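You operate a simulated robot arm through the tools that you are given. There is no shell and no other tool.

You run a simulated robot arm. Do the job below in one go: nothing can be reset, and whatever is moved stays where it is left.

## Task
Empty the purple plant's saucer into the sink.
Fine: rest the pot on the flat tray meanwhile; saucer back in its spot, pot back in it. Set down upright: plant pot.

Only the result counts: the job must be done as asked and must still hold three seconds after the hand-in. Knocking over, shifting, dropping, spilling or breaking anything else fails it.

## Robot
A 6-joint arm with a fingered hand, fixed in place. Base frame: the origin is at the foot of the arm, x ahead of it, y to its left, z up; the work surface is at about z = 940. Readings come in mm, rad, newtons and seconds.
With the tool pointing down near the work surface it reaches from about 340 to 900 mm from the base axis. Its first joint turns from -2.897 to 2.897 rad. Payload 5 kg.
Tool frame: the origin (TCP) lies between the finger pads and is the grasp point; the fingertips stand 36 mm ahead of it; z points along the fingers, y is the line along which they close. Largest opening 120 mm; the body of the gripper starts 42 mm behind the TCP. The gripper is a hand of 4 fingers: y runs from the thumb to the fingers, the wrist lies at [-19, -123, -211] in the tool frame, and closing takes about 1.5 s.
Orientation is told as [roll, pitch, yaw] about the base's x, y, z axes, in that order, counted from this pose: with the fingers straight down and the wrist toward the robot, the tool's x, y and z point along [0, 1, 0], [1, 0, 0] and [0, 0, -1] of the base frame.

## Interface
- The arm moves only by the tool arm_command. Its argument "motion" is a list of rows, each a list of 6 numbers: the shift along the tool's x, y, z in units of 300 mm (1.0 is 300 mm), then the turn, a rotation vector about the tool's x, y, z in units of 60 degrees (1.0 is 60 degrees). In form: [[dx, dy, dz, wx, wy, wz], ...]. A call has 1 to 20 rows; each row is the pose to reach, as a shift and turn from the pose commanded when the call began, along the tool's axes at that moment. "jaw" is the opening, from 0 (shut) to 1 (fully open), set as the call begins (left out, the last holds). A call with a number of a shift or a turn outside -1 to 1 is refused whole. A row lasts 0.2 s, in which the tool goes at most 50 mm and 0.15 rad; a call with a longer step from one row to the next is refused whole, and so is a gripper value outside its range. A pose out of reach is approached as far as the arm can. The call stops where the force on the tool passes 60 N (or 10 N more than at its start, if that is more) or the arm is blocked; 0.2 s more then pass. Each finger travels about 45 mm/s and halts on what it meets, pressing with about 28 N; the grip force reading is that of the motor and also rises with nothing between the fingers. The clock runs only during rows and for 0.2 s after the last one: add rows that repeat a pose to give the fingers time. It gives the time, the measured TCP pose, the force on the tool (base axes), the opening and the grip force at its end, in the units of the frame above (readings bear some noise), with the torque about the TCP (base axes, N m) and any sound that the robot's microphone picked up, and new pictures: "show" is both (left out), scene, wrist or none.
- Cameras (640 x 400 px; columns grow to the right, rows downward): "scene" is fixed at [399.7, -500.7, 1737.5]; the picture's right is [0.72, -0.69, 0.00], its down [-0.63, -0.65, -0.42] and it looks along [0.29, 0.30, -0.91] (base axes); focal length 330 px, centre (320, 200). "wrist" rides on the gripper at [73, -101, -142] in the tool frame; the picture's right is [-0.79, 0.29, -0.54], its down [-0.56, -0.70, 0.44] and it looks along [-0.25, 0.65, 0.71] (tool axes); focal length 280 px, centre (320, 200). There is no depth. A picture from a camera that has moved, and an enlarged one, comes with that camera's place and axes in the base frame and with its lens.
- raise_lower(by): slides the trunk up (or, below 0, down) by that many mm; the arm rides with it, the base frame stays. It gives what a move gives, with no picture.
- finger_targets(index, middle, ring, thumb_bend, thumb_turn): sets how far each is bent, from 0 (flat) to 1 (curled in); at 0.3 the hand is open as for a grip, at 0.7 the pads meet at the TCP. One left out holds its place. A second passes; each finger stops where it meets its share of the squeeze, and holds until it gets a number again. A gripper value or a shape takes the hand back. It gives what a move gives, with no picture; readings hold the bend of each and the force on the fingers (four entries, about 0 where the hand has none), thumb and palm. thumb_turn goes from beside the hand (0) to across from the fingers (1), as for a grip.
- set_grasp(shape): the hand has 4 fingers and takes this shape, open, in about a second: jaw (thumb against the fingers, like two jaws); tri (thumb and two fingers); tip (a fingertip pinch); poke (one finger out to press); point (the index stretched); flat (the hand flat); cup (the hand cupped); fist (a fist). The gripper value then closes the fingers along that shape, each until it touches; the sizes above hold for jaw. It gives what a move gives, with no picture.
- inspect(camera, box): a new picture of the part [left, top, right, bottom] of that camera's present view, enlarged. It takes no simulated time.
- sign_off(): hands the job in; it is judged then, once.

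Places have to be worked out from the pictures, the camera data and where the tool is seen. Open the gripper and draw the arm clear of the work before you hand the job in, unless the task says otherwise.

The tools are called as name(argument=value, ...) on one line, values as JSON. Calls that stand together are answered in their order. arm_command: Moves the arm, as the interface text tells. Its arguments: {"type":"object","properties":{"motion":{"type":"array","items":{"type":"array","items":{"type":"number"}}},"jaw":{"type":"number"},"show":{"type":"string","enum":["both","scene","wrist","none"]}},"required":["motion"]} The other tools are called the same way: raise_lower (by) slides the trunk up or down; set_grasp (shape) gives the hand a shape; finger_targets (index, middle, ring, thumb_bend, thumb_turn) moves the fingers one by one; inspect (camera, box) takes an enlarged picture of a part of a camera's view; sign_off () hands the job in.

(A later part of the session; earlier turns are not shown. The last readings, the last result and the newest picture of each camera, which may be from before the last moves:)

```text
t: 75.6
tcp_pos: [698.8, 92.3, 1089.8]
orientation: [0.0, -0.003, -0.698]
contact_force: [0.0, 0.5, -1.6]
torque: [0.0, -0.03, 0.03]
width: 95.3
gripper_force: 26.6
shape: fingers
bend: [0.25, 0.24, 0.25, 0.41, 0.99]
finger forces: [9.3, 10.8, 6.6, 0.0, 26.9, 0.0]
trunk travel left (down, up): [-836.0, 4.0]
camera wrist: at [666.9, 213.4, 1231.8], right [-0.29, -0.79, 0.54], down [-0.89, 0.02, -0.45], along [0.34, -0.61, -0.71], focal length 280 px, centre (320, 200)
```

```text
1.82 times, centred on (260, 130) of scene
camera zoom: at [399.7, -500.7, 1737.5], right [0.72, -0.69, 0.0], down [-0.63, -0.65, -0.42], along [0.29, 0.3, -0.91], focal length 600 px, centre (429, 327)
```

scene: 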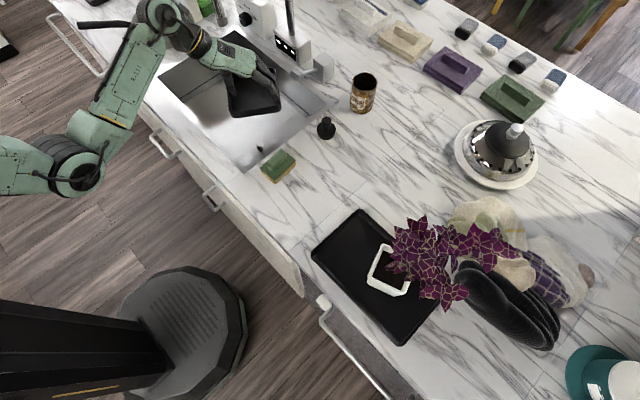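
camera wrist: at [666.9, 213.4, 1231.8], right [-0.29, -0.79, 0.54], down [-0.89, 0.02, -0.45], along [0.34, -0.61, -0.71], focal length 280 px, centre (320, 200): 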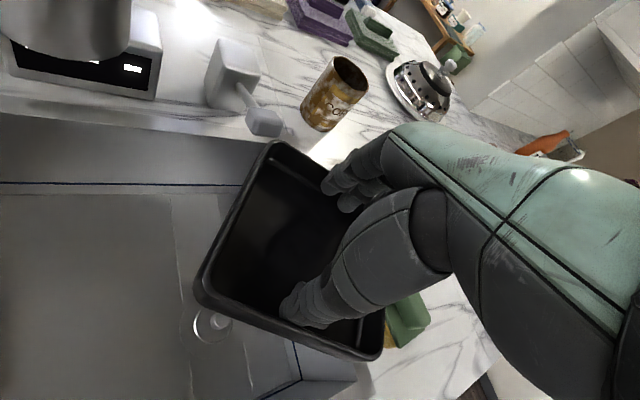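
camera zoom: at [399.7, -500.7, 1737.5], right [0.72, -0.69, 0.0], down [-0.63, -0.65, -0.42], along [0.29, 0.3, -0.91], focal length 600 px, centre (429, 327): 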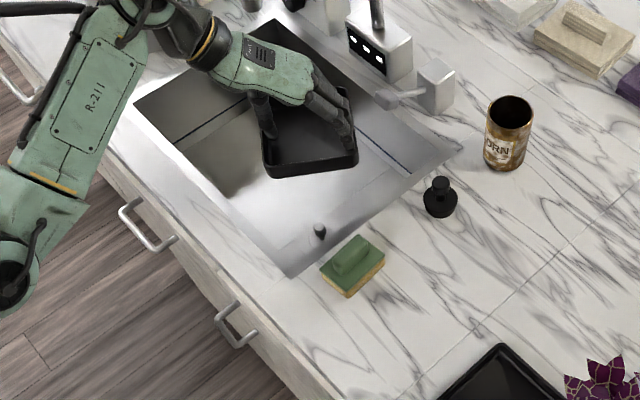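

The saucer is empty and level, and the counter stays dry. In the tool frame its centre lies about 9 mm toward the fingers and it is turned 5.5° relative to the hand, so to restore the original spot (624,-211, yaw 18.5°) I aim the TCP at (615,-211) with yaw 13°.

arm_command(motion=[[-0.0286, 0.0131, 0, 0, 0, -0.0265], [-0.0954, 0.0436, 0, 0, 0, -0.0883], [-0.1813, 0.0828, 0, 0, 0, -0.1678], [-0.2767, 0.1264, 0, 0, 0, -0.2561], [-0.3721, 0.17, 0, 0, 0, -0.3444], [-0.4675, 0.2136, 0, 0, 0, -0.4327], [-0.5629, 0.2572, 0, 0, 0, -0.521], [-0.6583, 0.3008, 0, 0, 0, -0.6093], [-0.7537, 0.3444, 0, 0, 0, -0.6976], [-0.8395, 0.3837, 0, 0, 0, -0.777], [-0.9063, 0.4142, 0, 0, 0, -0.8389], [-0.954, 0.436, 0, 0, 0, -0.883], [-0.954, 0.436, 0, 0, 0, -0.883]], show="both")

inspect(camera="scene", box=[250, 130, 350, 240])

```text
t: 78.4
tcp_pos: [614.8, -212.5, 1089.8]
orientation: [-0.003, -0.004, 0.225]
contact_force: [-0.5, 0.9, -0.2]
torque: [0.0, 0.01, -0.04]
width: 95.6
gripper_force: 26.6
shape: fingers
bend: [0.25, 0.24, 0.25, 0.41, 0.99]
finger forces: [9.2, 10.7, 6.7, 0.0, 26.7, 0.0]
trunk travel left (down, up): [-836.0, 4.0]
camera wrist: at [498.7, -162.8, 1231.8], right [0.46, -0.7, 0.54], down [-0.55, -0.7, -0.44], along [0.7, -0.1, -0.71], focal length 280 px, centre (320, 200)
```

scene: 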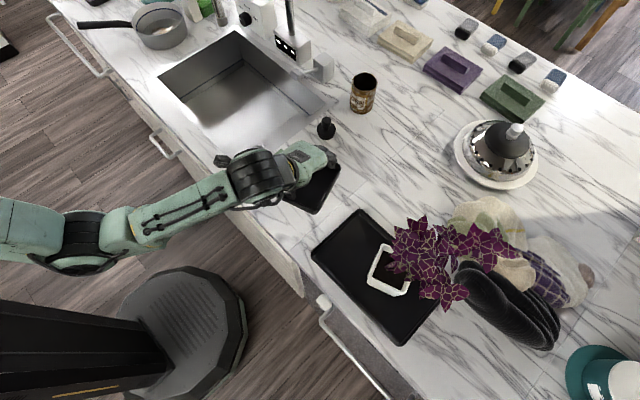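
wrist: 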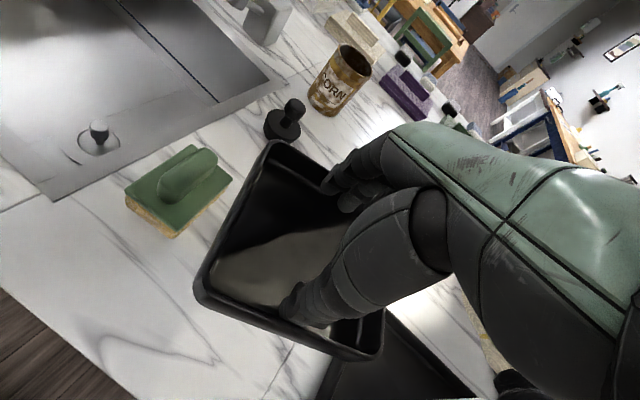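

```text
3.64 times, centred on (300, 185) of scene
camera zoom: at [399.7, -500.7, 1737.5], right [0.72, -0.69, 0.0], down [-0.63, -0.65, -0.42], along [0.29, 0.3, -0.91], focal length 1199 px, centre (393, 254)
```

zoom: 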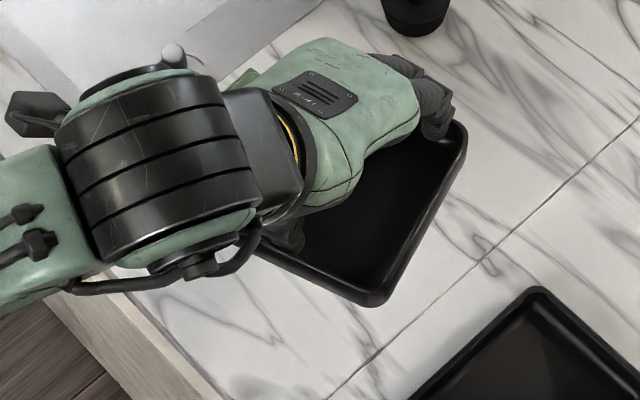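

In place above the spot. I lower 90 mm to hover about 10 mm above the counter and then check alignment.

arm_command(motion=[[0, 0, 0.05, 0, 0, 0], [0, 0, 0.12, 0, 0, 0], [0, 0, 0.19, 0, 0, 0], [0, 0, 0.25, 0, 0, 0], [0, 0, 0.3, 0, 0, 0], [0, 0, 0.3, 0, 0, 0]], show="wrist")

inspect(camera="scene", box=[262, 160, 350, 238])

inspect(camera="wrist", box=[160, 160, 480, 400])

```text
t: 79.8
tcp_pos: [617.7, -211.2, 1000.1]
orientation: [-0.002, -0.005, 0.227]
contact_force: [0.5, -0.3, -0.9]
torque: [0.01, 0.04, 0.0]
width: 95.4
gripper_force: 26.6
shape: fingers
bend: [0.25, 0.24, 0.25, 0.41, 0.99]
finger forces: [9.3, 10.8, 6.5, 0.0, 26.8, 0.0]
trunk travel left (down, up): [-836.0, 4.0]
camera wrist: at [499.7, -162.7, 1141.8], right [0.46, -0.7, 0.55], down [-0.55, -0.7, -0.44], along [0.7, -0.1, -0.71], focal length 280 px, centre (320, 200)
```

wrist: 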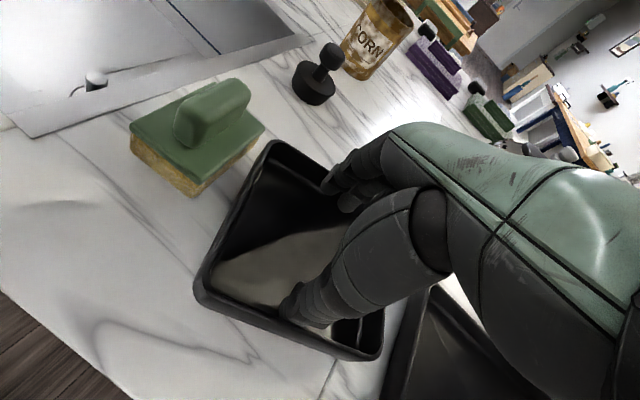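

```text
5.13 times, centred on (306, 199) of scene
camera zoom: at [399.7, -500.7, 1737.5], right [0.72, -0.69, 0.0], down [-0.63, -0.65, -0.42], along [0.29, 0.3, -0.91], focal length 1691 px, centre (392, 205)
```

zoom: 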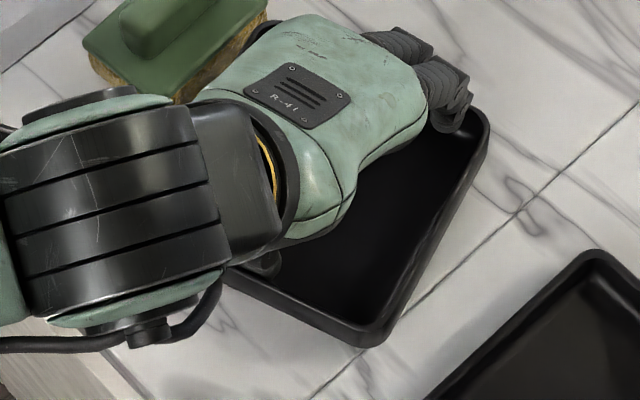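

```text
1.67 times, centred on (320, 280) of wrist
camera zoom: at [499.7, -162.7, 1141.8], right [0.46, -0.7, 0.55], down [-0.55, -0.7, -0.44], along [0.7, -0.1, -0.71], focal length 467 px, centre (320, 67)
```

zoom: 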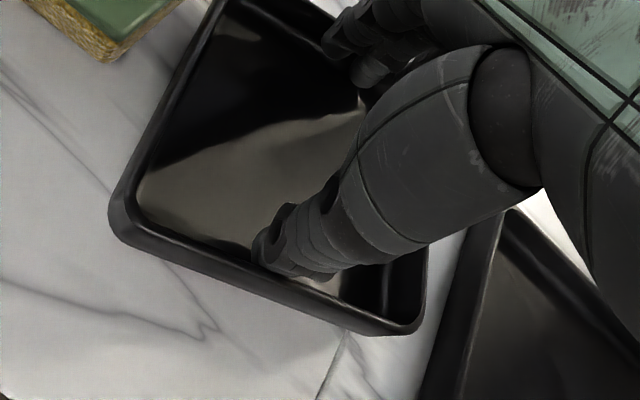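

The alignment looks close. I lower the last centimetre in small steps, watching for touchdown.

arm_command(motion=[[0, 0, 0.013, 0, 0, 0], [0, 0, 0.023, 0, 0, 0], [0, 0, 0.03, 0, 0, 0], [0, 0, 0.03, 0, 0, 0]], show="none")

inspect(camera="scene", box=[262, 160, 350, 238])

```text
t: 80.8
tcp_pos: [616.0, -212.4, 992.6]
orientation: [-0.002, -0.004, 0.225]
contact_force: [-0.4, -0.8, -0.7]
torque: [-0.01, 0.05, 0.01]
width: 95.6
gripper_force: 26.9
shape: fingers
bend: [0.25, 0.24, 0.25, 0.41, 0.99]
finger forces: [9.3, 10.6, 6.6, 0.0, 26.7, 0.1]
trunk travel left (down, up): [-836.0, 4.0]
```

```text
5.13 times, centred on (306, 199) of scene
camera zoom: at [399.7, -500.7, 1737.5], right [0.72, -0.69, 0.0], down [-0.63, -0.65, -0.42], along [0.29, 0.3, -0.91], focal length 1691 px, centre (392, 205)
```

zoom: 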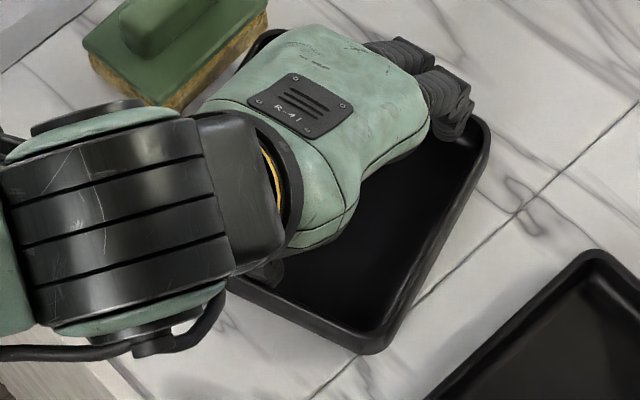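

It lies within about 3 mm of its original outline, slightly toward +x. I shift 2.5 mm back and lower by 3 mm.

arm_command(motion=[[0, -0.0083, 0, 0, 0, 0], [0, -0.0083, 0.005, 0, 0, 0], [0, -0.0083, 0.01, 0, 0, 0], [0, -0.0083, 0.01, 0, 0, 0]], show="none")

```text
t: 81.8
tcp_pos: [612.4, -212.2, 988.6]
orientation: [-0.003, -0.007, 0.225]
contact_force: [0.5, 1.2, 9.1]
torque: [-0.04, 0.11, -0.06]
width: 95.1
gripper_force: 28.4
shape: fingers
bend: [0.25, 0.24, 0.25, 0.41, 0.99]
finger forces: [10.2, 11.0, 6.8, 0.1, 28.9, 0.0]
trunk travel left (down, up): [-836.0, 4.0]
```

Touchdown (9 N up). I relax the fingers inward to release the saucer.

finger_targets(index=0.46, middle=0.46, ring=0.46, thumb_bend=0.52)

inspect(camera="wrist", box=[160, 160, 480, 400])

inspect(camera="scene", box=[262, 160, 350, 238])

```text
t: 82.8
tcp_pos: [614.0, -212.4, 986.4]
orientation: [-0.001, -0.003, 0.227]
contact_force: [-0.5, 0.0, 0.3]
torque: [0.0, -0.01, 0.02]
width: 67.7
gripper_force: 0.0
shape: fingers
bend: [0.46, 0.46, 0.46, 0.52, 1.0]
finger forces: [0.0, 0.0, 0.0, 0.0, 0.1, 0.1]
trunk travel left (down, up): [-836.0, 4.0]
```

```text
1.67 times, centred on (320, 280) of wrist
camera zoom: at [497.7, -163.8, 1129.5], right [0.46, -0.7, 0.54], down [-0.56, -0.7, -0.44], along [0.7, -0.1, -0.71], focal length 467 px, centre (320, 67)
```

zoom: 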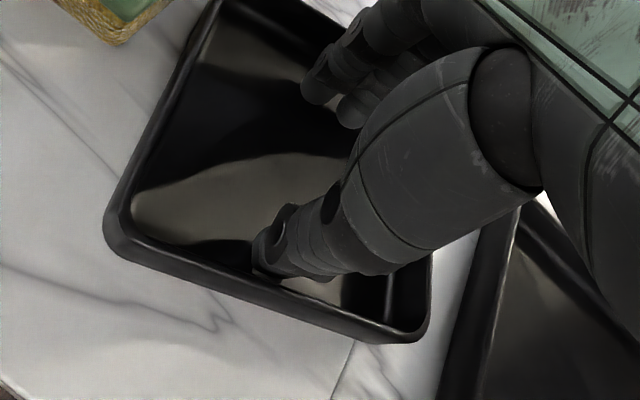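

```text
5.13 times, centred on (306, 199) of scene
camera zoom: at [399.7, -500.7, 1737.5], right [0.72, -0.69, 0.0], down [-0.63, -0.65, -0.42], along [0.29, 0.3, -0.91], focal length 1691 px, centre (392, 205)
```

zoom: 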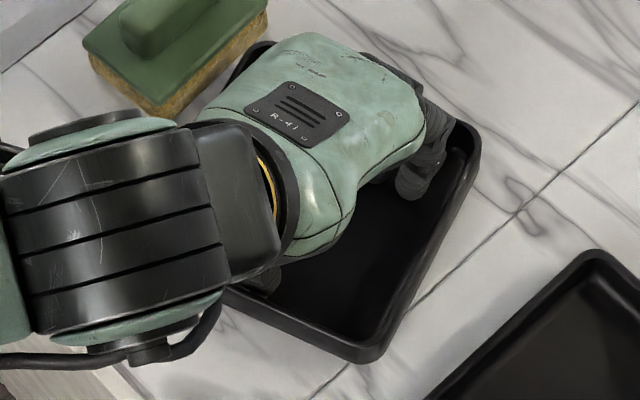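

Released; the saucer stands within about 3 mm of its original outline. I lift the hand straight out.

arm_command(motion=[[0, 0.004, -0.04, 0, 0, 0], [0, 0.004, -0.1, 0, 0, 0], [0, 0.004, -0.18, 0, 0, 0], [0, 0.004, -0.28, 0, 0, 0], [0, 0.004, -0.4, 0, 0, 0], [0, 0.004, -0.5, 0, 0, 0], [0, 0.004, -0.5, 0, 0, 0]], show="both")

```text
t: 84.4
tcp_pos: [614.7, -210.1, 1138.9]
orientation: [0.0, -0.003, 0.224]
contact_force: [0.2, 0.5, -0.6]
torque: [0.0, -0.01, -0.01]
width: 67.6
gripper_force: 0.1
shape: fingers
bend: [0.46, 0.46, 0.46, 0.52, 1.0]
finger forces: [0.0, 0.0, 0.0, 0.0, 0.0, 0.0]
trunk travel left (down, up): [-836.0, 4.0]
camera wrist: at [498.4, -161.3, 1280.1], right [0.46, -0.7, 0.55], down [-0.56, -0.7, -0.44], along [0.7, -0.1, -0.71], focal length 280 px, centre (320, 200)
```

scene: 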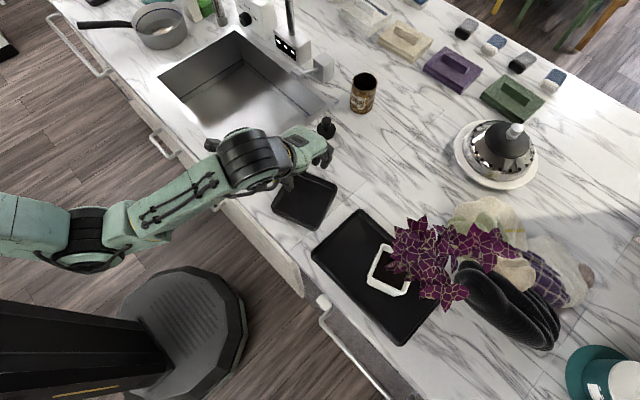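
wrist: 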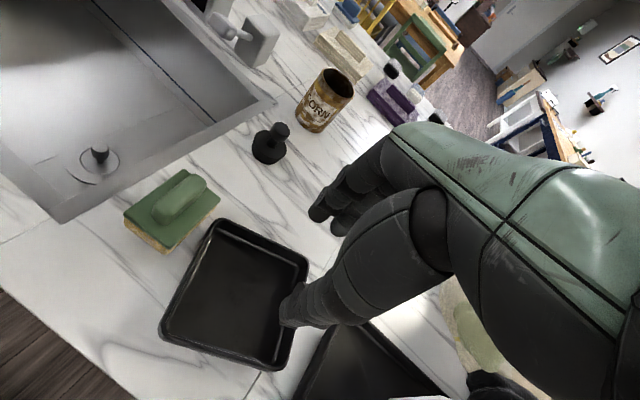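

The empty saucer sits in its spot. Now I fetch the pot: I move back from the counter, open the hand to the jaw shape and start turning it sideways again.

arm_command(motion=[[-0.011, -0.06, 0, 0, 0, 0.1], [-0.022, -0.12, 0, 0, 0, 0.22], [-0.033, -0.18, 0, 0, 0, 0.34], [-0.044, -0.24, 0, 0, 0, 0.46], [-0.055, -0.3, 0, 0, 0, 0.58], [-0.066, -0.36, 0, 0, 0, 0.7], [-0.076, -0.411, 0, 0, 0, 0.833], [-0.076, -0.411, 0, 0, 0, 0.833]], jaw=1, show="none")

inspect(camera="scene", box=[262, 160, 350, 238])

```text
t: 86.2
tcp_pos: [499.1, -259.5, 1137.6]
orientation: [0.001, -0.004, -0.648]
contact_force: [-0.2, -0.5, -0.6]
torque: [-0.02, 0.01, 0.02]
width: 119.4
gripper_force: 0.0
shape: jaw
bend: [0.3, 0.3, 0.3, 0.3, 0.98]
finger forces: [0.0, 0.1, 0.1, 0.0, 0.0, 0.0]
trunk travel left (down, up): [-836.0, 4.0]
```

```text
5.13 times, centred on (306, 199) of scene
camera zoom: at [399.7, -500.7, 1737.5], right [0.72, -0.69, 0.0], down [-0.63, -0.65, -0.42], along [0.29, 0.3, -0.91], focal length 1691 px, centre (392, 205)
```

zoom: 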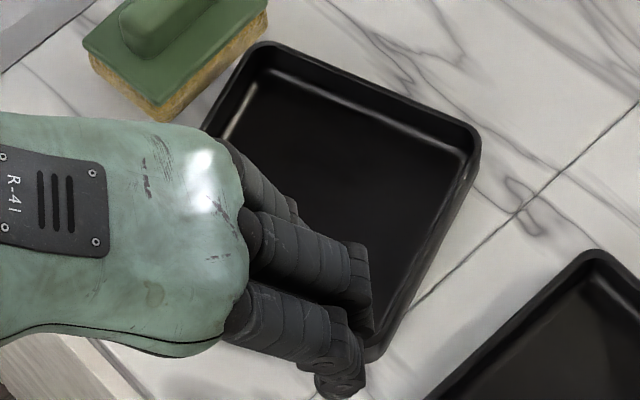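

The saucer outline is within about 4 mm of where it began. I continue turning: yaw to -70° while moving toward the tray side.

arm_command(motion=[[-0.052, 0.031, 0, 0, 0, 0.11], [-0.104, 0.062, 0, 0, 0, 0.22], [-0.155, 0.092, 0, 0, 0, 0.33], [-0.207, 0.123, 0, 0, 0, 0.44], [-0.259, 0.154, 0, 0, 0, 0.548], [-0.259, 0.154, 0, 0, 0, 0.548]], show="none")

```text
t: 87.6
tcp_pos: [488.6, -350.3, 1135.6]
orientation: [0.004, -0.004, -1.223]
contact_force: [-0.2, -0.1, 0.3]
torque: [0.01, 0.0, -0.04]
width: 119.4
gripper_force: 0.0
shape: jaw
bend: [0.3, 0.3, 0.3, 0.3, 0.98]
finger forces: [0.0, 0.0, 0.0, 0.1, 0.1, 0.0]
trunk travel left (down, up): [-836.0, 4.0]
```

Yaw is right. Now I tip the fingers forward by 60° while sliding along to beside the plant's front.

arm_command(motion=[[-0.024, 0.049, 0.006, 0, 0.12, 0], [-0.047, 0.098, 0.012, 0, 0.245, 0], [-0.071, 0.147, 0.019, 0, 0.37, 0], [-0.095, 0.196, 0.025, 0, 0.495, 0], [-0.118, 0.245, 0.031, 0, 0.62, 0], [-0.142, 0.294, 0.037, 0, 0.745, 0], [-0.165, 0.343, 0.044, 0, 0.87, 0], [-0.189, 0.392, 0.05, 0, 1.0, 0], [-0.189, 0.392, 0.05, 0, 1.0, 0]], show="both")

```text
t: 89.6
tcp_pos: [476.6, -480.5, 1124.7]
orientation: [1.053, -0.003, -1.219]
contact_force: [-0.1, -0.6, 0.1]
torque: [-0.01, -0.01, 0.0]
width: 119.8
gripper_force: 0.0
shape: jaw
bend: [0.3, 0.3, 0.3, 0.3, 0.98]
finger forces: [0.0, 0.1, 0.0, 0.0, 0.1, 0.0]
trunk travel left (down, up): [-836.0, 4.0]
camera wrist: at [359.1, -414.3, 1257.9], right [-0.71, -0.57, -0.42], down [-0.14, 0.69, -0.71], along [0.69, -0.45, -0.57], focal length 280 px, centre (320, 200)
```

scene: 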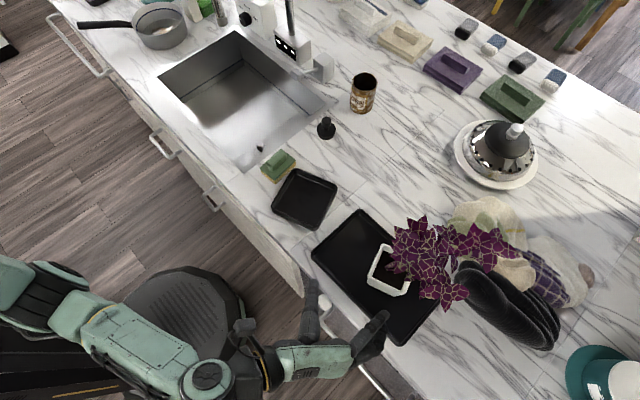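
wrist: 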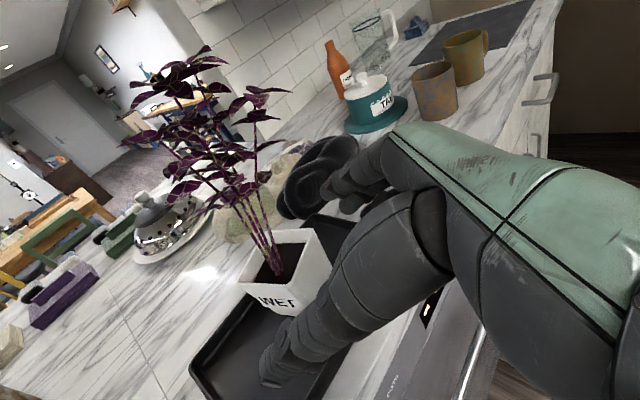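

Good view of pot and saucer. I enlarge both to measure the pot's place on the tray.

inspect(camera="scene", box=[340, 220, 440, 320])

inspect(camera="scene", box=[262, 160, 350, 238])

inspect(camera="wrist", box=[180, 180, 380, 400])

```text
4.00 times, centred on (390, 270) of scene
camera zoom: at [399.7, -500.7, 1737.5], right [0.72, -0.69, 0.0], down [-0.63, -0.65, -0.42], along [0.29, 0.3, -0.91], focal length 1319 px, centre (40, -80)
```

zoom: 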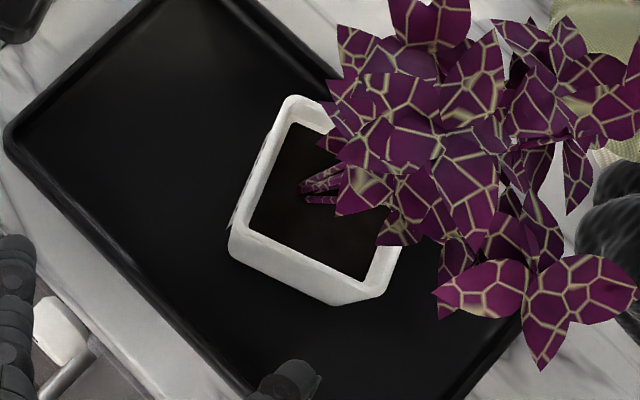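

```text
5.13 times, centred on (306, 199) of scene
camera zoom: at [399.7, -500.7, 1737.5], right [0.72, -0.69, 0.0], down [-0.63, -0.65, -0.42], along [0.29, 0.3, -0.91], focal length 1691 px, centre (392, 205)
```

zoom: 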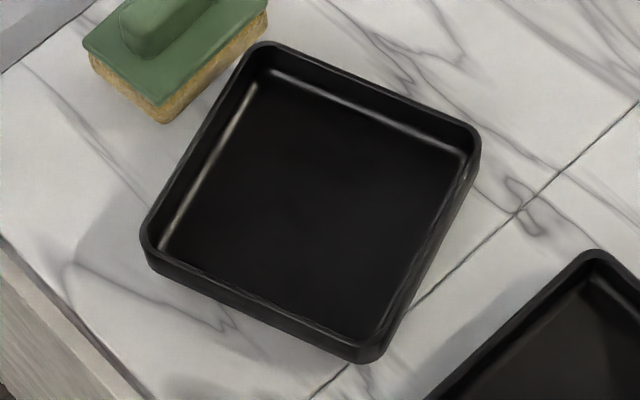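

```text
1.82 times, centred on (280, 290) of wrist
camera zoom: at [359.1, -414.3, 1257.9], right [-0.71, -0.57, -0.42], down [-0.14, 0.69, -0.71], along [0.69, -0.45, -0.57], focal length 510 px, centre (393, 36)
```

zoom: 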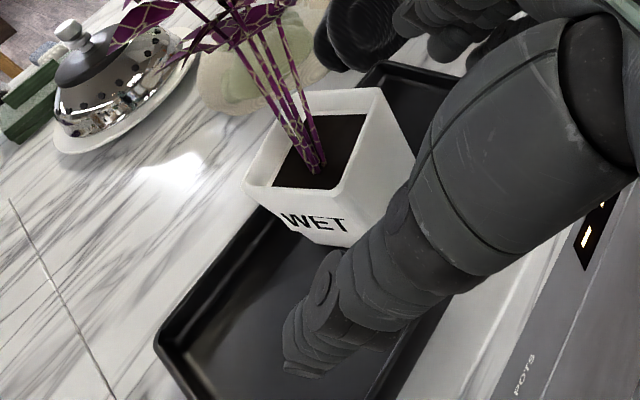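

The saucer's outline matches its original within about 4 mm. I check the sponge against my earlier picture, using the same crop as before.

inspect(camera="scene", box=[250, 150, 350, 250])

inspect(camera="scene", box=[180, 20, 340, 180])

```text
4.00 times, centred on (300, 200) of scene
camera zoom: at [399.7, -500.7, 1737.5], right [0.72, -0.69, 0.0], down [-0.63, -0.65, -0.42], along [0.29, 0.3, -0.91], focal length 1319 px, centre (400, 200)
```

zoom: 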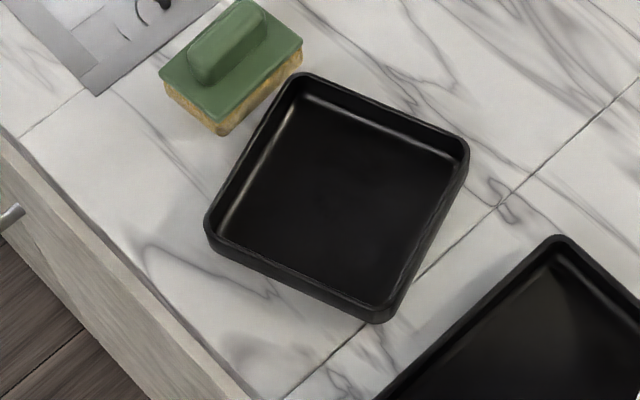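

```text
2.50 times, centred on (260, 100) of scene
camera zoom: at [399.7, -500.7, 1737.5], right [0.72, -0.69, 0.0], down [-0.63, -0.65, -0.42], along [0.29, 0.3, -0.91], focal length 824 px, centre (470, 450)
```

zoom: 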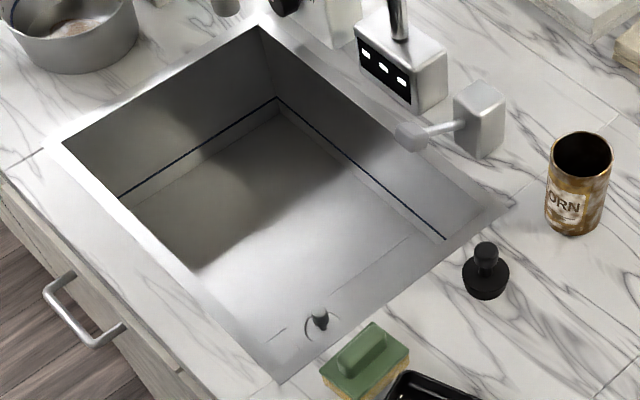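

The sink and surroundings look fine. The pot stands at about (625,-491), yaw about 23°. To have reach at low height I lower the trunk by 40 mm, then tip the hand the last 22° and go to the pre-grasp spot in front of the pot.

raise_lower(by=-40)

arm_command(motion=[[0, 0, 0, 0, 0.122, 0], [0, 0, 0, 0, 0.245, 0], [0, 0, 0, 0, 0.367, 0], [-0.053, 0.067, 0.048, 0, 0.367, 0], [-0.107, 0.135, 0.096, 0, 0.367, 0], [-0.16, 0.202, 0.144, 0, 0.367, 0], [-0.16, 0.202, 0.144, 0, 0.367, 0], [-0.16, 0.202, 0.144, 0, 0.367, 0]], show="both")

inspect(camera="scene", box=[310, 210, 430, 330])

```text
t: 90.5
tcp_pos: [476.6, -480.8, 1084.5]
orientation: [1.049, -0.004, -1.22]
contact_force: [0.2, -0.3, -0.7]
torque: [-0.03, 0.0, -0.02]
width: 119.7
gripper_force: 0.1
shape: jaw
bend: [0.3, 0.3, 0.3, 0.3, 0.98]
finger forces: [0.0, 0.0, 0.1, 0.1, 0.1, 0.1]
trunk travel left (down, up): [-796.0, 44.0]
```

```text
t: 92.2
tcp_pos: [510.3, -532.6, 1021.2]
orientation: [1.436, -0.003, -1.219]
contact_force: [-0.7, 0.2, -1.2]
torque: [-0.01, 0.0, -0.02]
width: 119.7
gripper_force: 0.0
shape: jaw
bend: [0.3, 0.3, 0.3, 0.3, 0.98]
finger forces: [0.0, 0.0, 0.0, 0.0, 0.0, 0.0]
trunk travel left (down, up): [-796.0, 44.0]
camera wrist: at [351.5, -482.1, 1112.0], right [-0.51, -0.49, -0.71], down [0.1, 0.78, -0.62], along [0.86, -0.38, -0.34], focal length 280 px, centre (320, 200)
```

scene: 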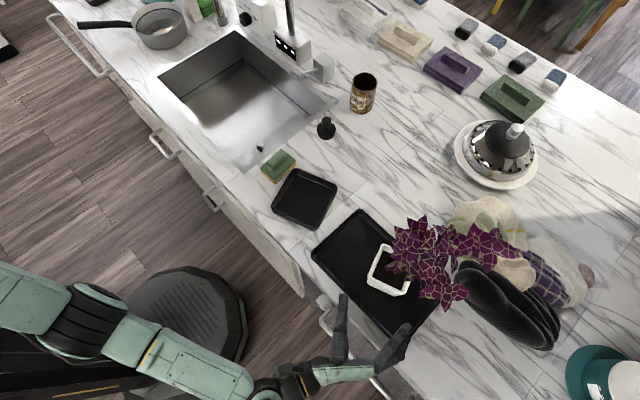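
wrist: 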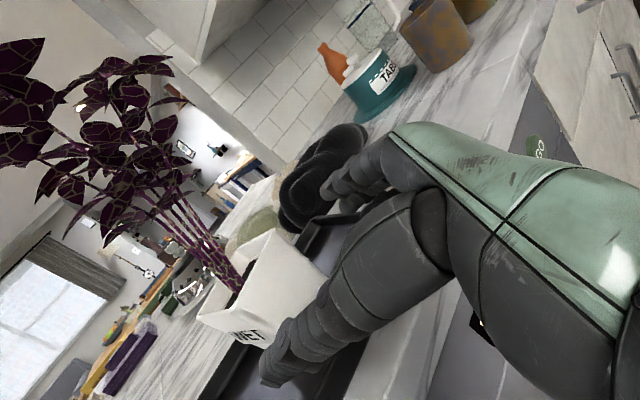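

```text
3.33 times, centred on (370, 270) of scene
camera zoom: at [399.7, -500.7, 1737.5], right [0.72, -0.69, 0.0], down [-0.63, -0.65, -0.42], along [0.29, 0.3, -0.91], focal length 1099 px, centre (153, -33)
```

zoom: 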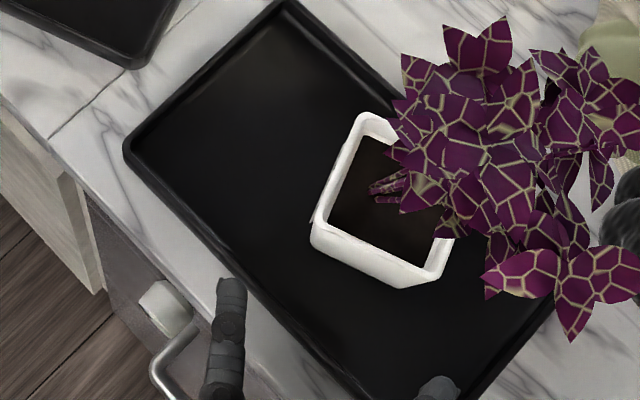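

Aligned laterally with the pot. I advance about 89 mm to the same relative grasp pose as before.

arm_command(motion=[[0.005, 0, 0.06, 0, 0, 0], [0.01, 0, 0.12, 0, 0, 0], [0.015, 0, 0.18, 0, 0, 0], [0.02, 0, 0.23, 0, 0, 0], [0.0225, 0, 0.268, 0, 0, 0], [0.0247, 0, 0.296, 0, 0, 0], [0.0247, 0, 0.296, 0, 0, 0]], show="none")

inspect(camera="scene", box=[330, 210, 430, 310])

inspect(camera="wrist", box=[150, 150, 400, 400])

```text
t: 93.8
tcp_pos: [594.2, -499.1, 1016.5]
orientation: [1.435, -0.003, -1.219]
contact_force: [-0.1, 0.2, 0.4]
torque: [-0.02, -0.03, -0.04]
width: 119.8
gripper_force: 0.1
shape: jaw
bend: [0.3, 0.3, 0.3, 0.3, 0.98]
finger forces: [0.0, 0.1, 0.1, 0.0, 0.0, 0.0]
trunk travel left (down, up): [-796.0, 44.0]
```

```text
4.00 times, centred on (380, 260) of scene
camera zoom: at [399.7, -500.7, 1737.5], right [0.72, -0.69, 0.0], down [-0.63, -0.65, -0.42], along [0.29, 0.3, -0.91], focal length 1319 px, centre (80, -40)
```

zoom: 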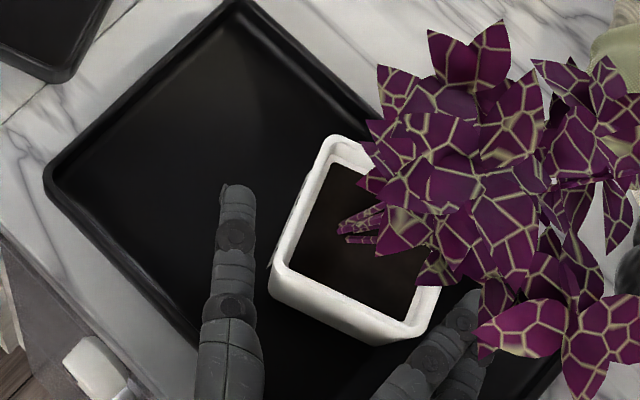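

```text
1.60 times, centred on (275, 275) of wrist
camera zoom: at [436.0, -449.6, 1107.6], right [-0.51, -0.49, -0.71], down [0.1, 0.78, -0.62], along [0.86, -0.38, -0.34], focal length 449 px, centre (392, 80)
```

zoom: 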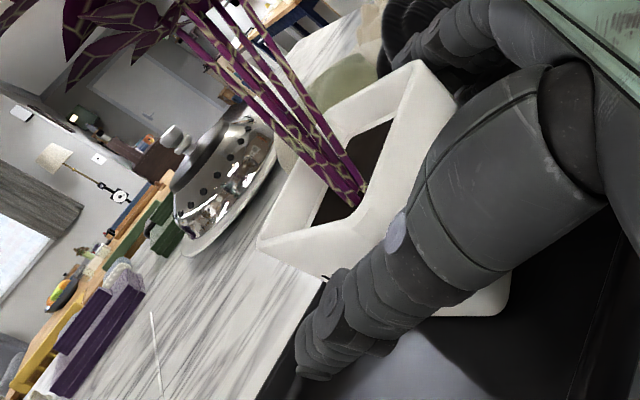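

No contact, the pot lies between thumb and fingers as before. I close the hand.

arm_command(motion=[[0, 0, 0, 0, 0, 0], [0, 0, 0, 0, 0, 0], [0, 0, 0, 0, 0, 0], [0, 0, 0, 0, 0, 0], [0, 0, 0, 0, 0, 0], [0, 0, 0, 0, 0, 0], [0, 0, 0, 0, 0, 0], [0, 0, 0, 0, 0, 0]], jaw=0, show="none")

inspect(camera="scene", box=[330, 210, 430, 310])

inspect(camera="wrist", box=[150, 150, 400, 400])

```text
t: 95.7
tcp_pos: [595.7, -499.6, 1016.5]
orientation: [1.435, -0.002, -1.22]
contact_force: [1.5, -0.6, 0.3]
torque: [-0.16, -0.04, 0.0]
width: 78.4
gripper_force: 28.0
shape: jaw
bend: [0.27, 0.38, 0.37, 0.64, 1.0]
finger forces: [14.4, 7.8, 3.5, 0.0, 23.9, 0.0]
trunk travel left (down, up): [-796.0, 44.0]
```

```text
4.00 times, centred on (380, 260) of scene
camera zoom: at [399.7, -500.7, 1737.5], right [0.72, -0.69, 0.0], down [-0.63, -0.65, -0.42], along [0.29, 0.3, -0.91], focal length 1319 px, centre (80, -40)
```

zoom: 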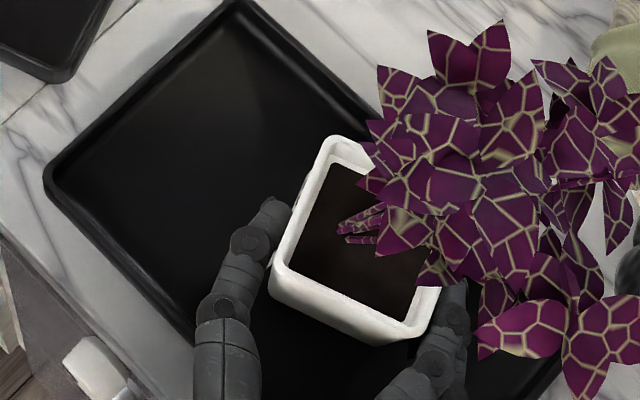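

```text
1.60 times, centred on (275, 275) of wrist
camera zoom: at [436.1, -449.8, 1107.5], right [-0.51, -0.49, -0.71], down [0.1, 0.78, -0.62], along [0.86, -0.38, -0.34], focal length 449 px, centre (392, 80)
```

zoom: 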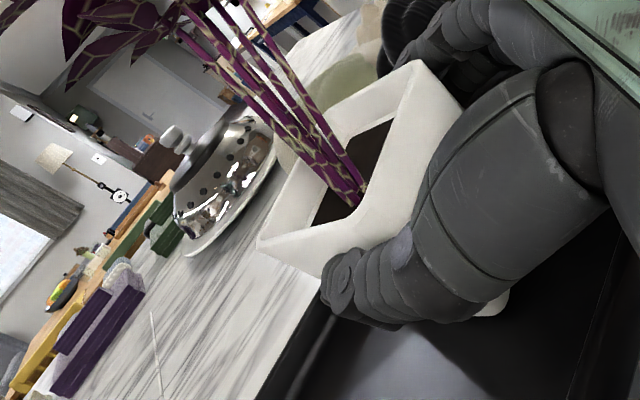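

Grip forces balance (26 N vs 24 N). I lift 8 mm as a test.

arm_command(motion=[[0.0132, 0, -0.0019, 0, 0, 0], [0.0264, 0, -0.0037, 0, 0, 0], [0.0264, 0, -0.0037, 0, 0, 0]], show="none")

inspect(camera="scene", box=[330, 210, 430, 310])

inspect(camera="wrist", box=[150, 150, 400, 400])

```text
t: 96.5
tcp_pos: [595.4, -503.3, 1024.0]
orientation: [1.436, -0.001, -1.221]
contact_force: [0.2, -0.1, -5.8]
torque: [-0.04, 0.19, 0.0]
width: 78.3
gripper_force: 27.9
shape: jaw
bend: [0.27, 0.39, 0.37, 0.64, 1.0]
finger forces: [14.5, 7.8, 3.7, 0.0, 24.2, 0.0]
trunk travel left (down, up): [-796.0, 44.0]
```

```text
4.00 times, centred on (380, 260) of scene
camera zoom: at [399.7, -500.7, 1737.5], right [0.72, -0.69, 0.0], down [-0.63, -0.65, -0.42], along [0.29, 0.3, -0.91], focal length 1319 px, centre (80, -40)
```

zoom: 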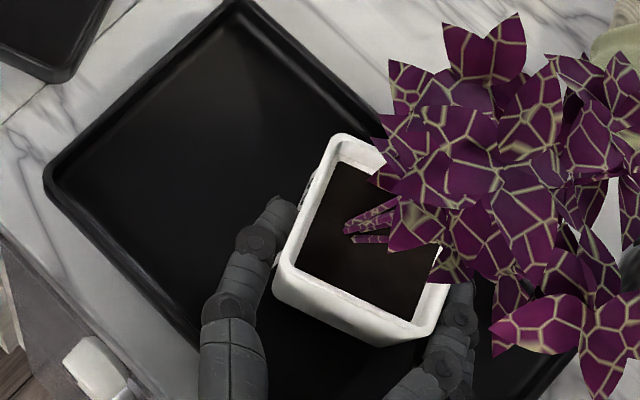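

```text
1.60 times, centred on (275, 275) of wrist
camera zoom: at [437.0, -452.2, 1114.8], right [-0.51, -0.49, -0.71], down [0.1, 0.78, -0.62], along [0.86, -0.38, -0.35], focal length 449 px, centre (392, 80)
```

zoom: 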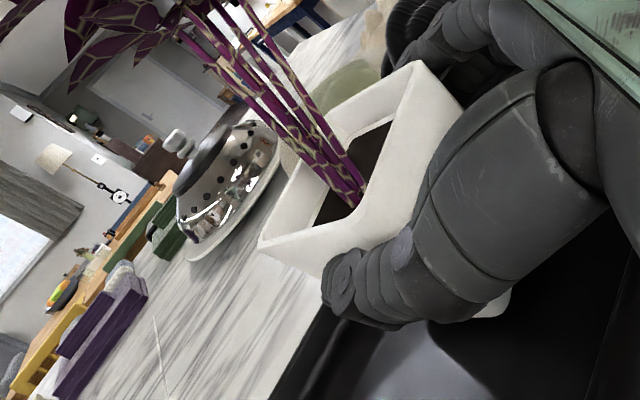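

Fully lifted (5.8 N), steady as before. I raise it 70 mm and carry it back over the saucer, aiming the pot at the saucer's centre (about (620.5,-211)).

arm_command(motion=[[0.04, 0, -0.0056, 0, 0, 0], [0.1, 0, -0.014, 0, 0, 0], [0.165, 0, -0.0231, 0, 0, 0], [0.231, 0, -0.0324, 0, 0, 0], [0.234, -0.06, -0.0118, 0, 0, 0], [0.238, -0.15, 0.019, 0, 0, 0], [0.2425, -0.245, 0.0518, 0, 0, 0], [0.247, -0.34, 0.0844, 0, 0, 0], [0.2516, -0.435, 0.117, 0, 0, 0], [0.256, -0.53, 0.1497, 0, 0, 0], [0.2608, -0.625, 0.1823, 0, 0, 0], [0.2653, -0.72, 0.215, 0, 0, 0], [0.2694, -0.8, 0.2424, 0, 0, 0], [0.272, -0.855, 0.2613, 0, 0, 0], [0.2737, -0.885, 0.2716, 0, 0, 0], [0.2737, -0.885, 0.2716, 0, 0, 0]], show="both")

inspect(camera="scene", box=[250, 130, 360, 240])

inspect(camera="wrist", box=[150, 150, 400, 400])

```text
t: 99.8
tcp_pos: [591.5, -221.4, 1094.3]
orientation: [1.436, -0.002, -1.219]
contact_force: [-0.3, -1.5, -6.7]
torque: [-0.06, 0.19, -0.01]
width: 78.3
gripper_force: 28.1
shape: jaw
bend: [0.27, 0.39, 0.37, 0.64, 1.0]
finger forces: [14.7, 7.8, 3.8, 0.0, 24.3, 0.0]
trunk travel left (down, up): [-796.0, 44.0]
camera wrist: at [432.7, -171.0, 1185.5], right [-0.51, -0.49, -0.71], down [0.1, 0.78, -0.62], along [0.86, -0.38, -0.35], focal length 280 px, centre (320, 200)
```

scene: 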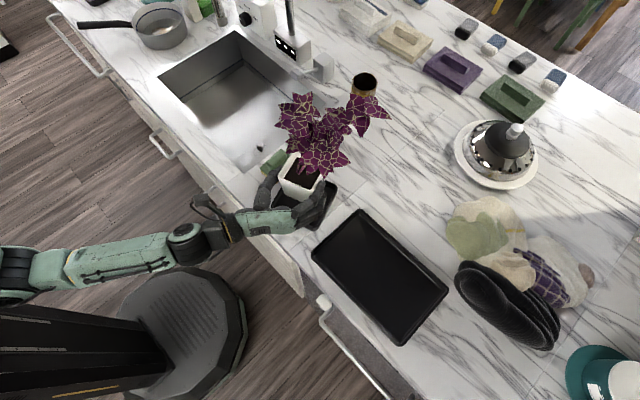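
wrist: 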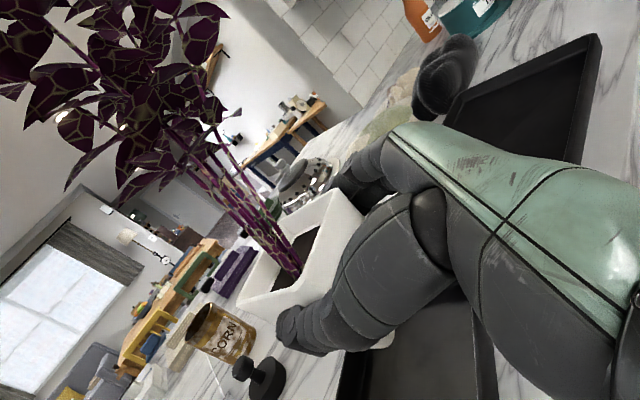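

```text
3.64 times, centred on (305, 185) of scene
camera zoom: at [399.7, -500.7, 1737.5], right [0.72, -0.69, 0.0], down [-0.63, -0.65, -0.42], along [0.29, 0.3, -0.91], focal length 1199 px, centre (374, 254)
```

zoom: 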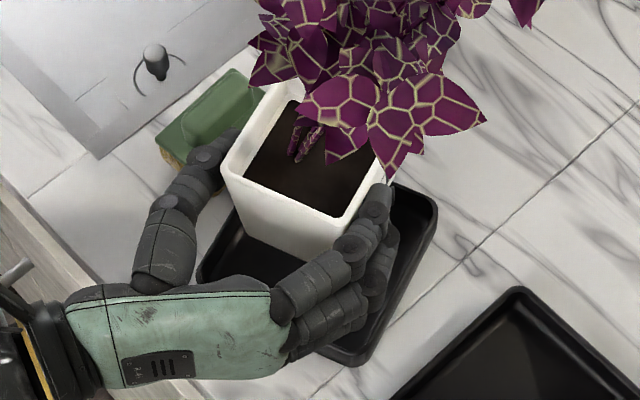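

```text
1.60 times, centred on (275, 275) of wrist
camera zoom: at [432.7, -171.0, 1185.5], right [-0.51, -0.49, -0.71], down [0.1, 0.78, -0.62], along [0.86, -0.38, -0.35], focal length 449 px, centre (392, 80)
```

zoom: 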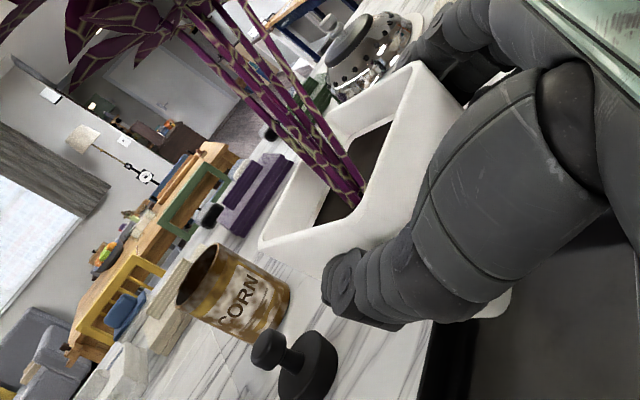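

The pot hangs above the saucer. I lower 52 mm so its base is just above the rim, then check the centring.

arm_command(motion=[[-0.035, 0, 0.0049, 0, 0, 0], [-0.08, 0, 0.0112, 0, 0, 0], [-0.13, 0, 0.0183, 0, 0, 0], [-0.1716, 0, 0.0241, 0, 0, 0], [-0.1716, 0, 0.0241, 0, 0, 0]], show="none")

inspect(camera="scene", box=[250, 140, 350, 240])

inspect(camera="wrist", box=[150, 150, 400, 400])

```text
t: 101.0
tcp_pos: [588.6, -219.5, 1042.2]
orientation: [1.433, -0.003, -1.219]
contact_force: [-0.2, -0.6, -5.2]
torque: [-0.03, 0.22, -0.02]
width: 78.1
gripper_force: 27.6
shape: jaw
bend: [0.27, 0.39, 0.37, 0.64, 1.0]
finger forces: [14.7, 7.9, 3.8, 0.0, 24.3, 0.0]
trunk travel left (down, up): [-796.0, 44.0]
```

```text
4.00 times, centred on (300, 190) of scene
camera zoom: at [399.7, -500.7, 1737.5], right [0.72, -0.69, 0.0], down [-0.63, -0.65, -0.42], along [0.29, 0.3, -0.91], focal length 1319 px, centre (400, 240)
```

zoom: 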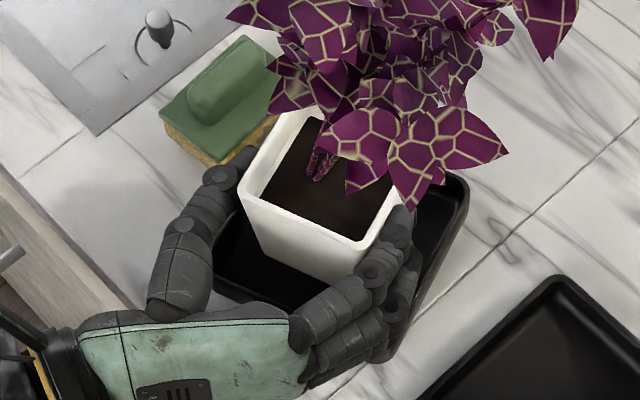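

```text
1.60 times, centred on (275, 275) of wrist
camera zoom: at [431.2, -169.2, 1132.3], right [-0.51, -0.49, -0.71], down [0.1, 0.78, -0.62], along [0.86, -0.38, -0.34], focal length 449 px, centre (392, 80)
```

zoom: 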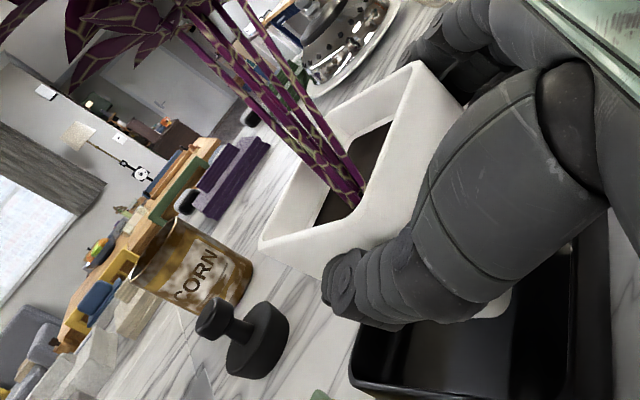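

I want to check whether the pot hangs upright, so I enlarge further.

inspect(camera="scene", box=[270, 160, 330, 220])

inspect(camera="wrist", box=[200, 170, 400, 370])

```text
6.67 times, centred on (300, 190) of scene
camera zoom: at [399.7, -500.7, 1737.5], right [0.72, -0.69, 0.0], down [-0.63, -0.65, -0.42], along [0.29, 0.3, -0.91], focal length 2198 px, centre (453, 267)
```

zoom: 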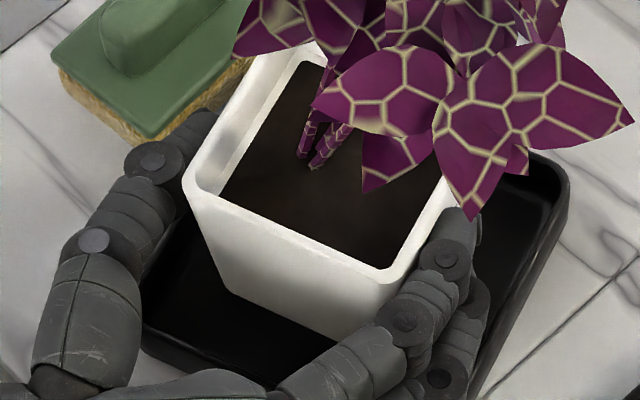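

```text
2.00 times, centred on (300, 270) of wrist
camera zoom: at [431.2, -169.2, 1132.3], right [-0.51, -0.49, -0.71], down [0.1, 0.78, -0.62], along [0.86, -0.38, -0.34], focal length 561 px, centre (360, 60)
```

zoom: 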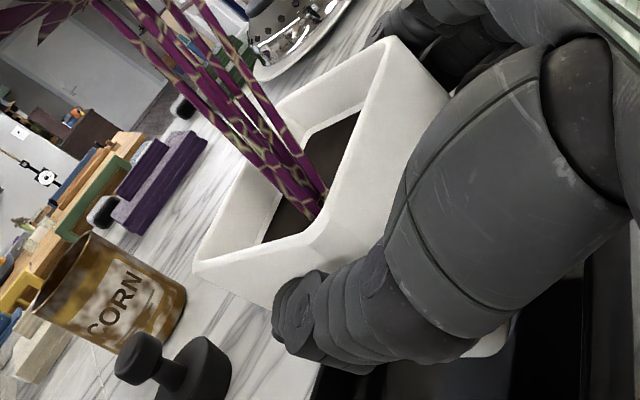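

The pot hangs upright; its centre is about 8 mm off to -y from the saucer's centre. I correct that and lower 20 mm into the saucer.

arm_command(motion=[[0.0024, -0.0237, 0.0173, 0, 0, 0], [-0.02, -0.0237, 0.0204, 0, 0, 0], [-0.042, -0.0237, 0.0235, 0, 0, 0], [-0.0636, -0.0237, 0.0266, 0, 0, 0], [-0.0636, -0.0237, 0.0266, 0, 0, 0]], show="none")

inspect(camera="scene", box=[270, 160, 330, 220])

```text
t: 102.2
tcp_pos: [592.7, -212.8, 1021.4]
orientation: [1.434, -0.002, -1.22]
contact_force: [0.1, 0.1, -5.6]
torque: [-0.08, 0.21, 0.01]
width: 78.1
gripper_force: 27.8
shape: jaw
bend: [0.27, 0.39, 0.37, 0.64, 1.0]
finger forces: [14.6, 7.9, 3.7, 0.0, 24.2, 0.1]
trunk travel left (down, up): [-796.0, 44.0]
```

```text
6.67 times, centred on (300, 190) of scene
camera zoom: at [399.7, -500.7, 1737.5], right [0.72, -0.69, 0.0], down [-0.63, -0.65, -0.42], along [0.29, 0.3, -0.91], focal length 2198 px, centre (453, 267)
```

zoom: 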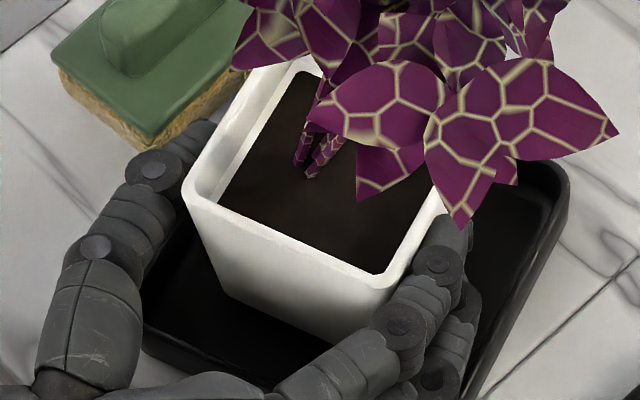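

The pot is inside the saucer, about 6 mm above its floor. I lower in 2 mm steps until it takes the weight.

arm_command(motion=[[-0.0066, 0, 0.0009, 0, 0, 0], [-0.0132, 0, 0.0018, 0, 0, 0], [-0.0132, 0, 0.0018, 0, 0, 0]], show="none")

```text
t: 103.0
tcp_pos: [593.8, -212.8, 1018.3]
orientation: [1.436, -0.001, -1.221]
contact_force: [-0.3, 0.1, -5.7]
torque: [-0.07, 0.21, 0.02]
width: 78.2
gripper_force: 27.7
shape: jaw
bend: [0.27, 0.39, 0.37, 0.64, 1.0]
finger forces: [14.7, 7.9, 3.8, 0.1, 24.3, 0.0]
trunk travel left (down, up): [-796.0, 44.0]
```

Still hanging free at z=1018; two more small steps.

arm_command(motion=[[-0.005, 0, 0.0007, 0, 0, 0], [-0.0099, 0, 0.0014, 0, 0, 0], [-0.0099, 0, 0.0014, 0, 0, 0]], show="none")

```text
t: 103.8
tcp_pos: [591.2, -213.3, 1015.8]
orientation: [1.433, -0.002, -1.22]
contact_force: [-1.1, 0.2, -4.1]
torque: [-0.08, 0.09, 0.01]
width: 78.1
gripper_force: 28.3
shape: jaw
bend: [0.27, 0.39, 0.37, 0.64, 1.0]
finger forces: [14.5, 7.8, 3.7, 0.0, 24.0, 0.0]
trunk travel left (down, up): [-796.0, 44.0]
```

The load is dropping (4.1 N); the base begins to touch. I lower another 2 mm.

arm_command(motion=[[-0.0033, 0, 0.0005, 0, 0, 0], [-0.0073, 0, 0.001, 0, 0, 0], [-0.0073, 0, 0.001, 0, 0, 0]], show="none")

inspect(camera="scene", box=[270, 160, 330, 220])

```text
t: 104.7
tcp_pos: [592.1, -211.8, 1014.7]
orientation: [1.434, -0.004, -1.221]
contact_force: [0.8, -2.5, 1.2]
torque: [-0.25, -0.14, -0.11]
width: 78.2
gripper_force: 28.4
shape: jaw
bend: [0.27, 0.38, 0.37, 0.64, 1.0]
finger forces: [14.7, 8.2, 4.4, 0.0, 23.6, 0.0]
trunk travel left (down, up): [-796.0, 44.0]
```

```text
6.67 times, centred on (300, 190) of scene
camera zoom: at [399.7, -500.7, 1737.5], right [0.72, -0.69, 0.0], down [-0.63, -0.65, -0.42], along [0.29, 0.3, -0.91], focal length 2198 px, centre (453, 267)
```

zoom: 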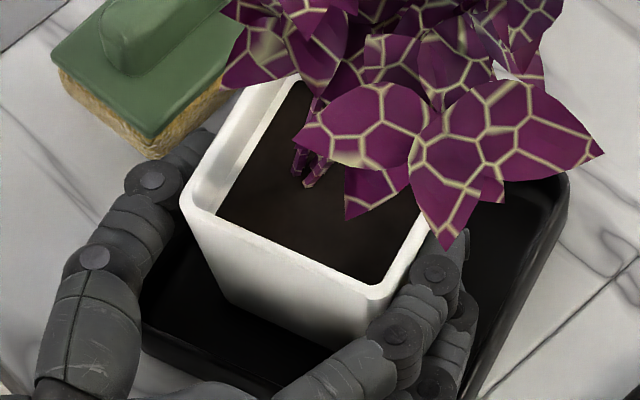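

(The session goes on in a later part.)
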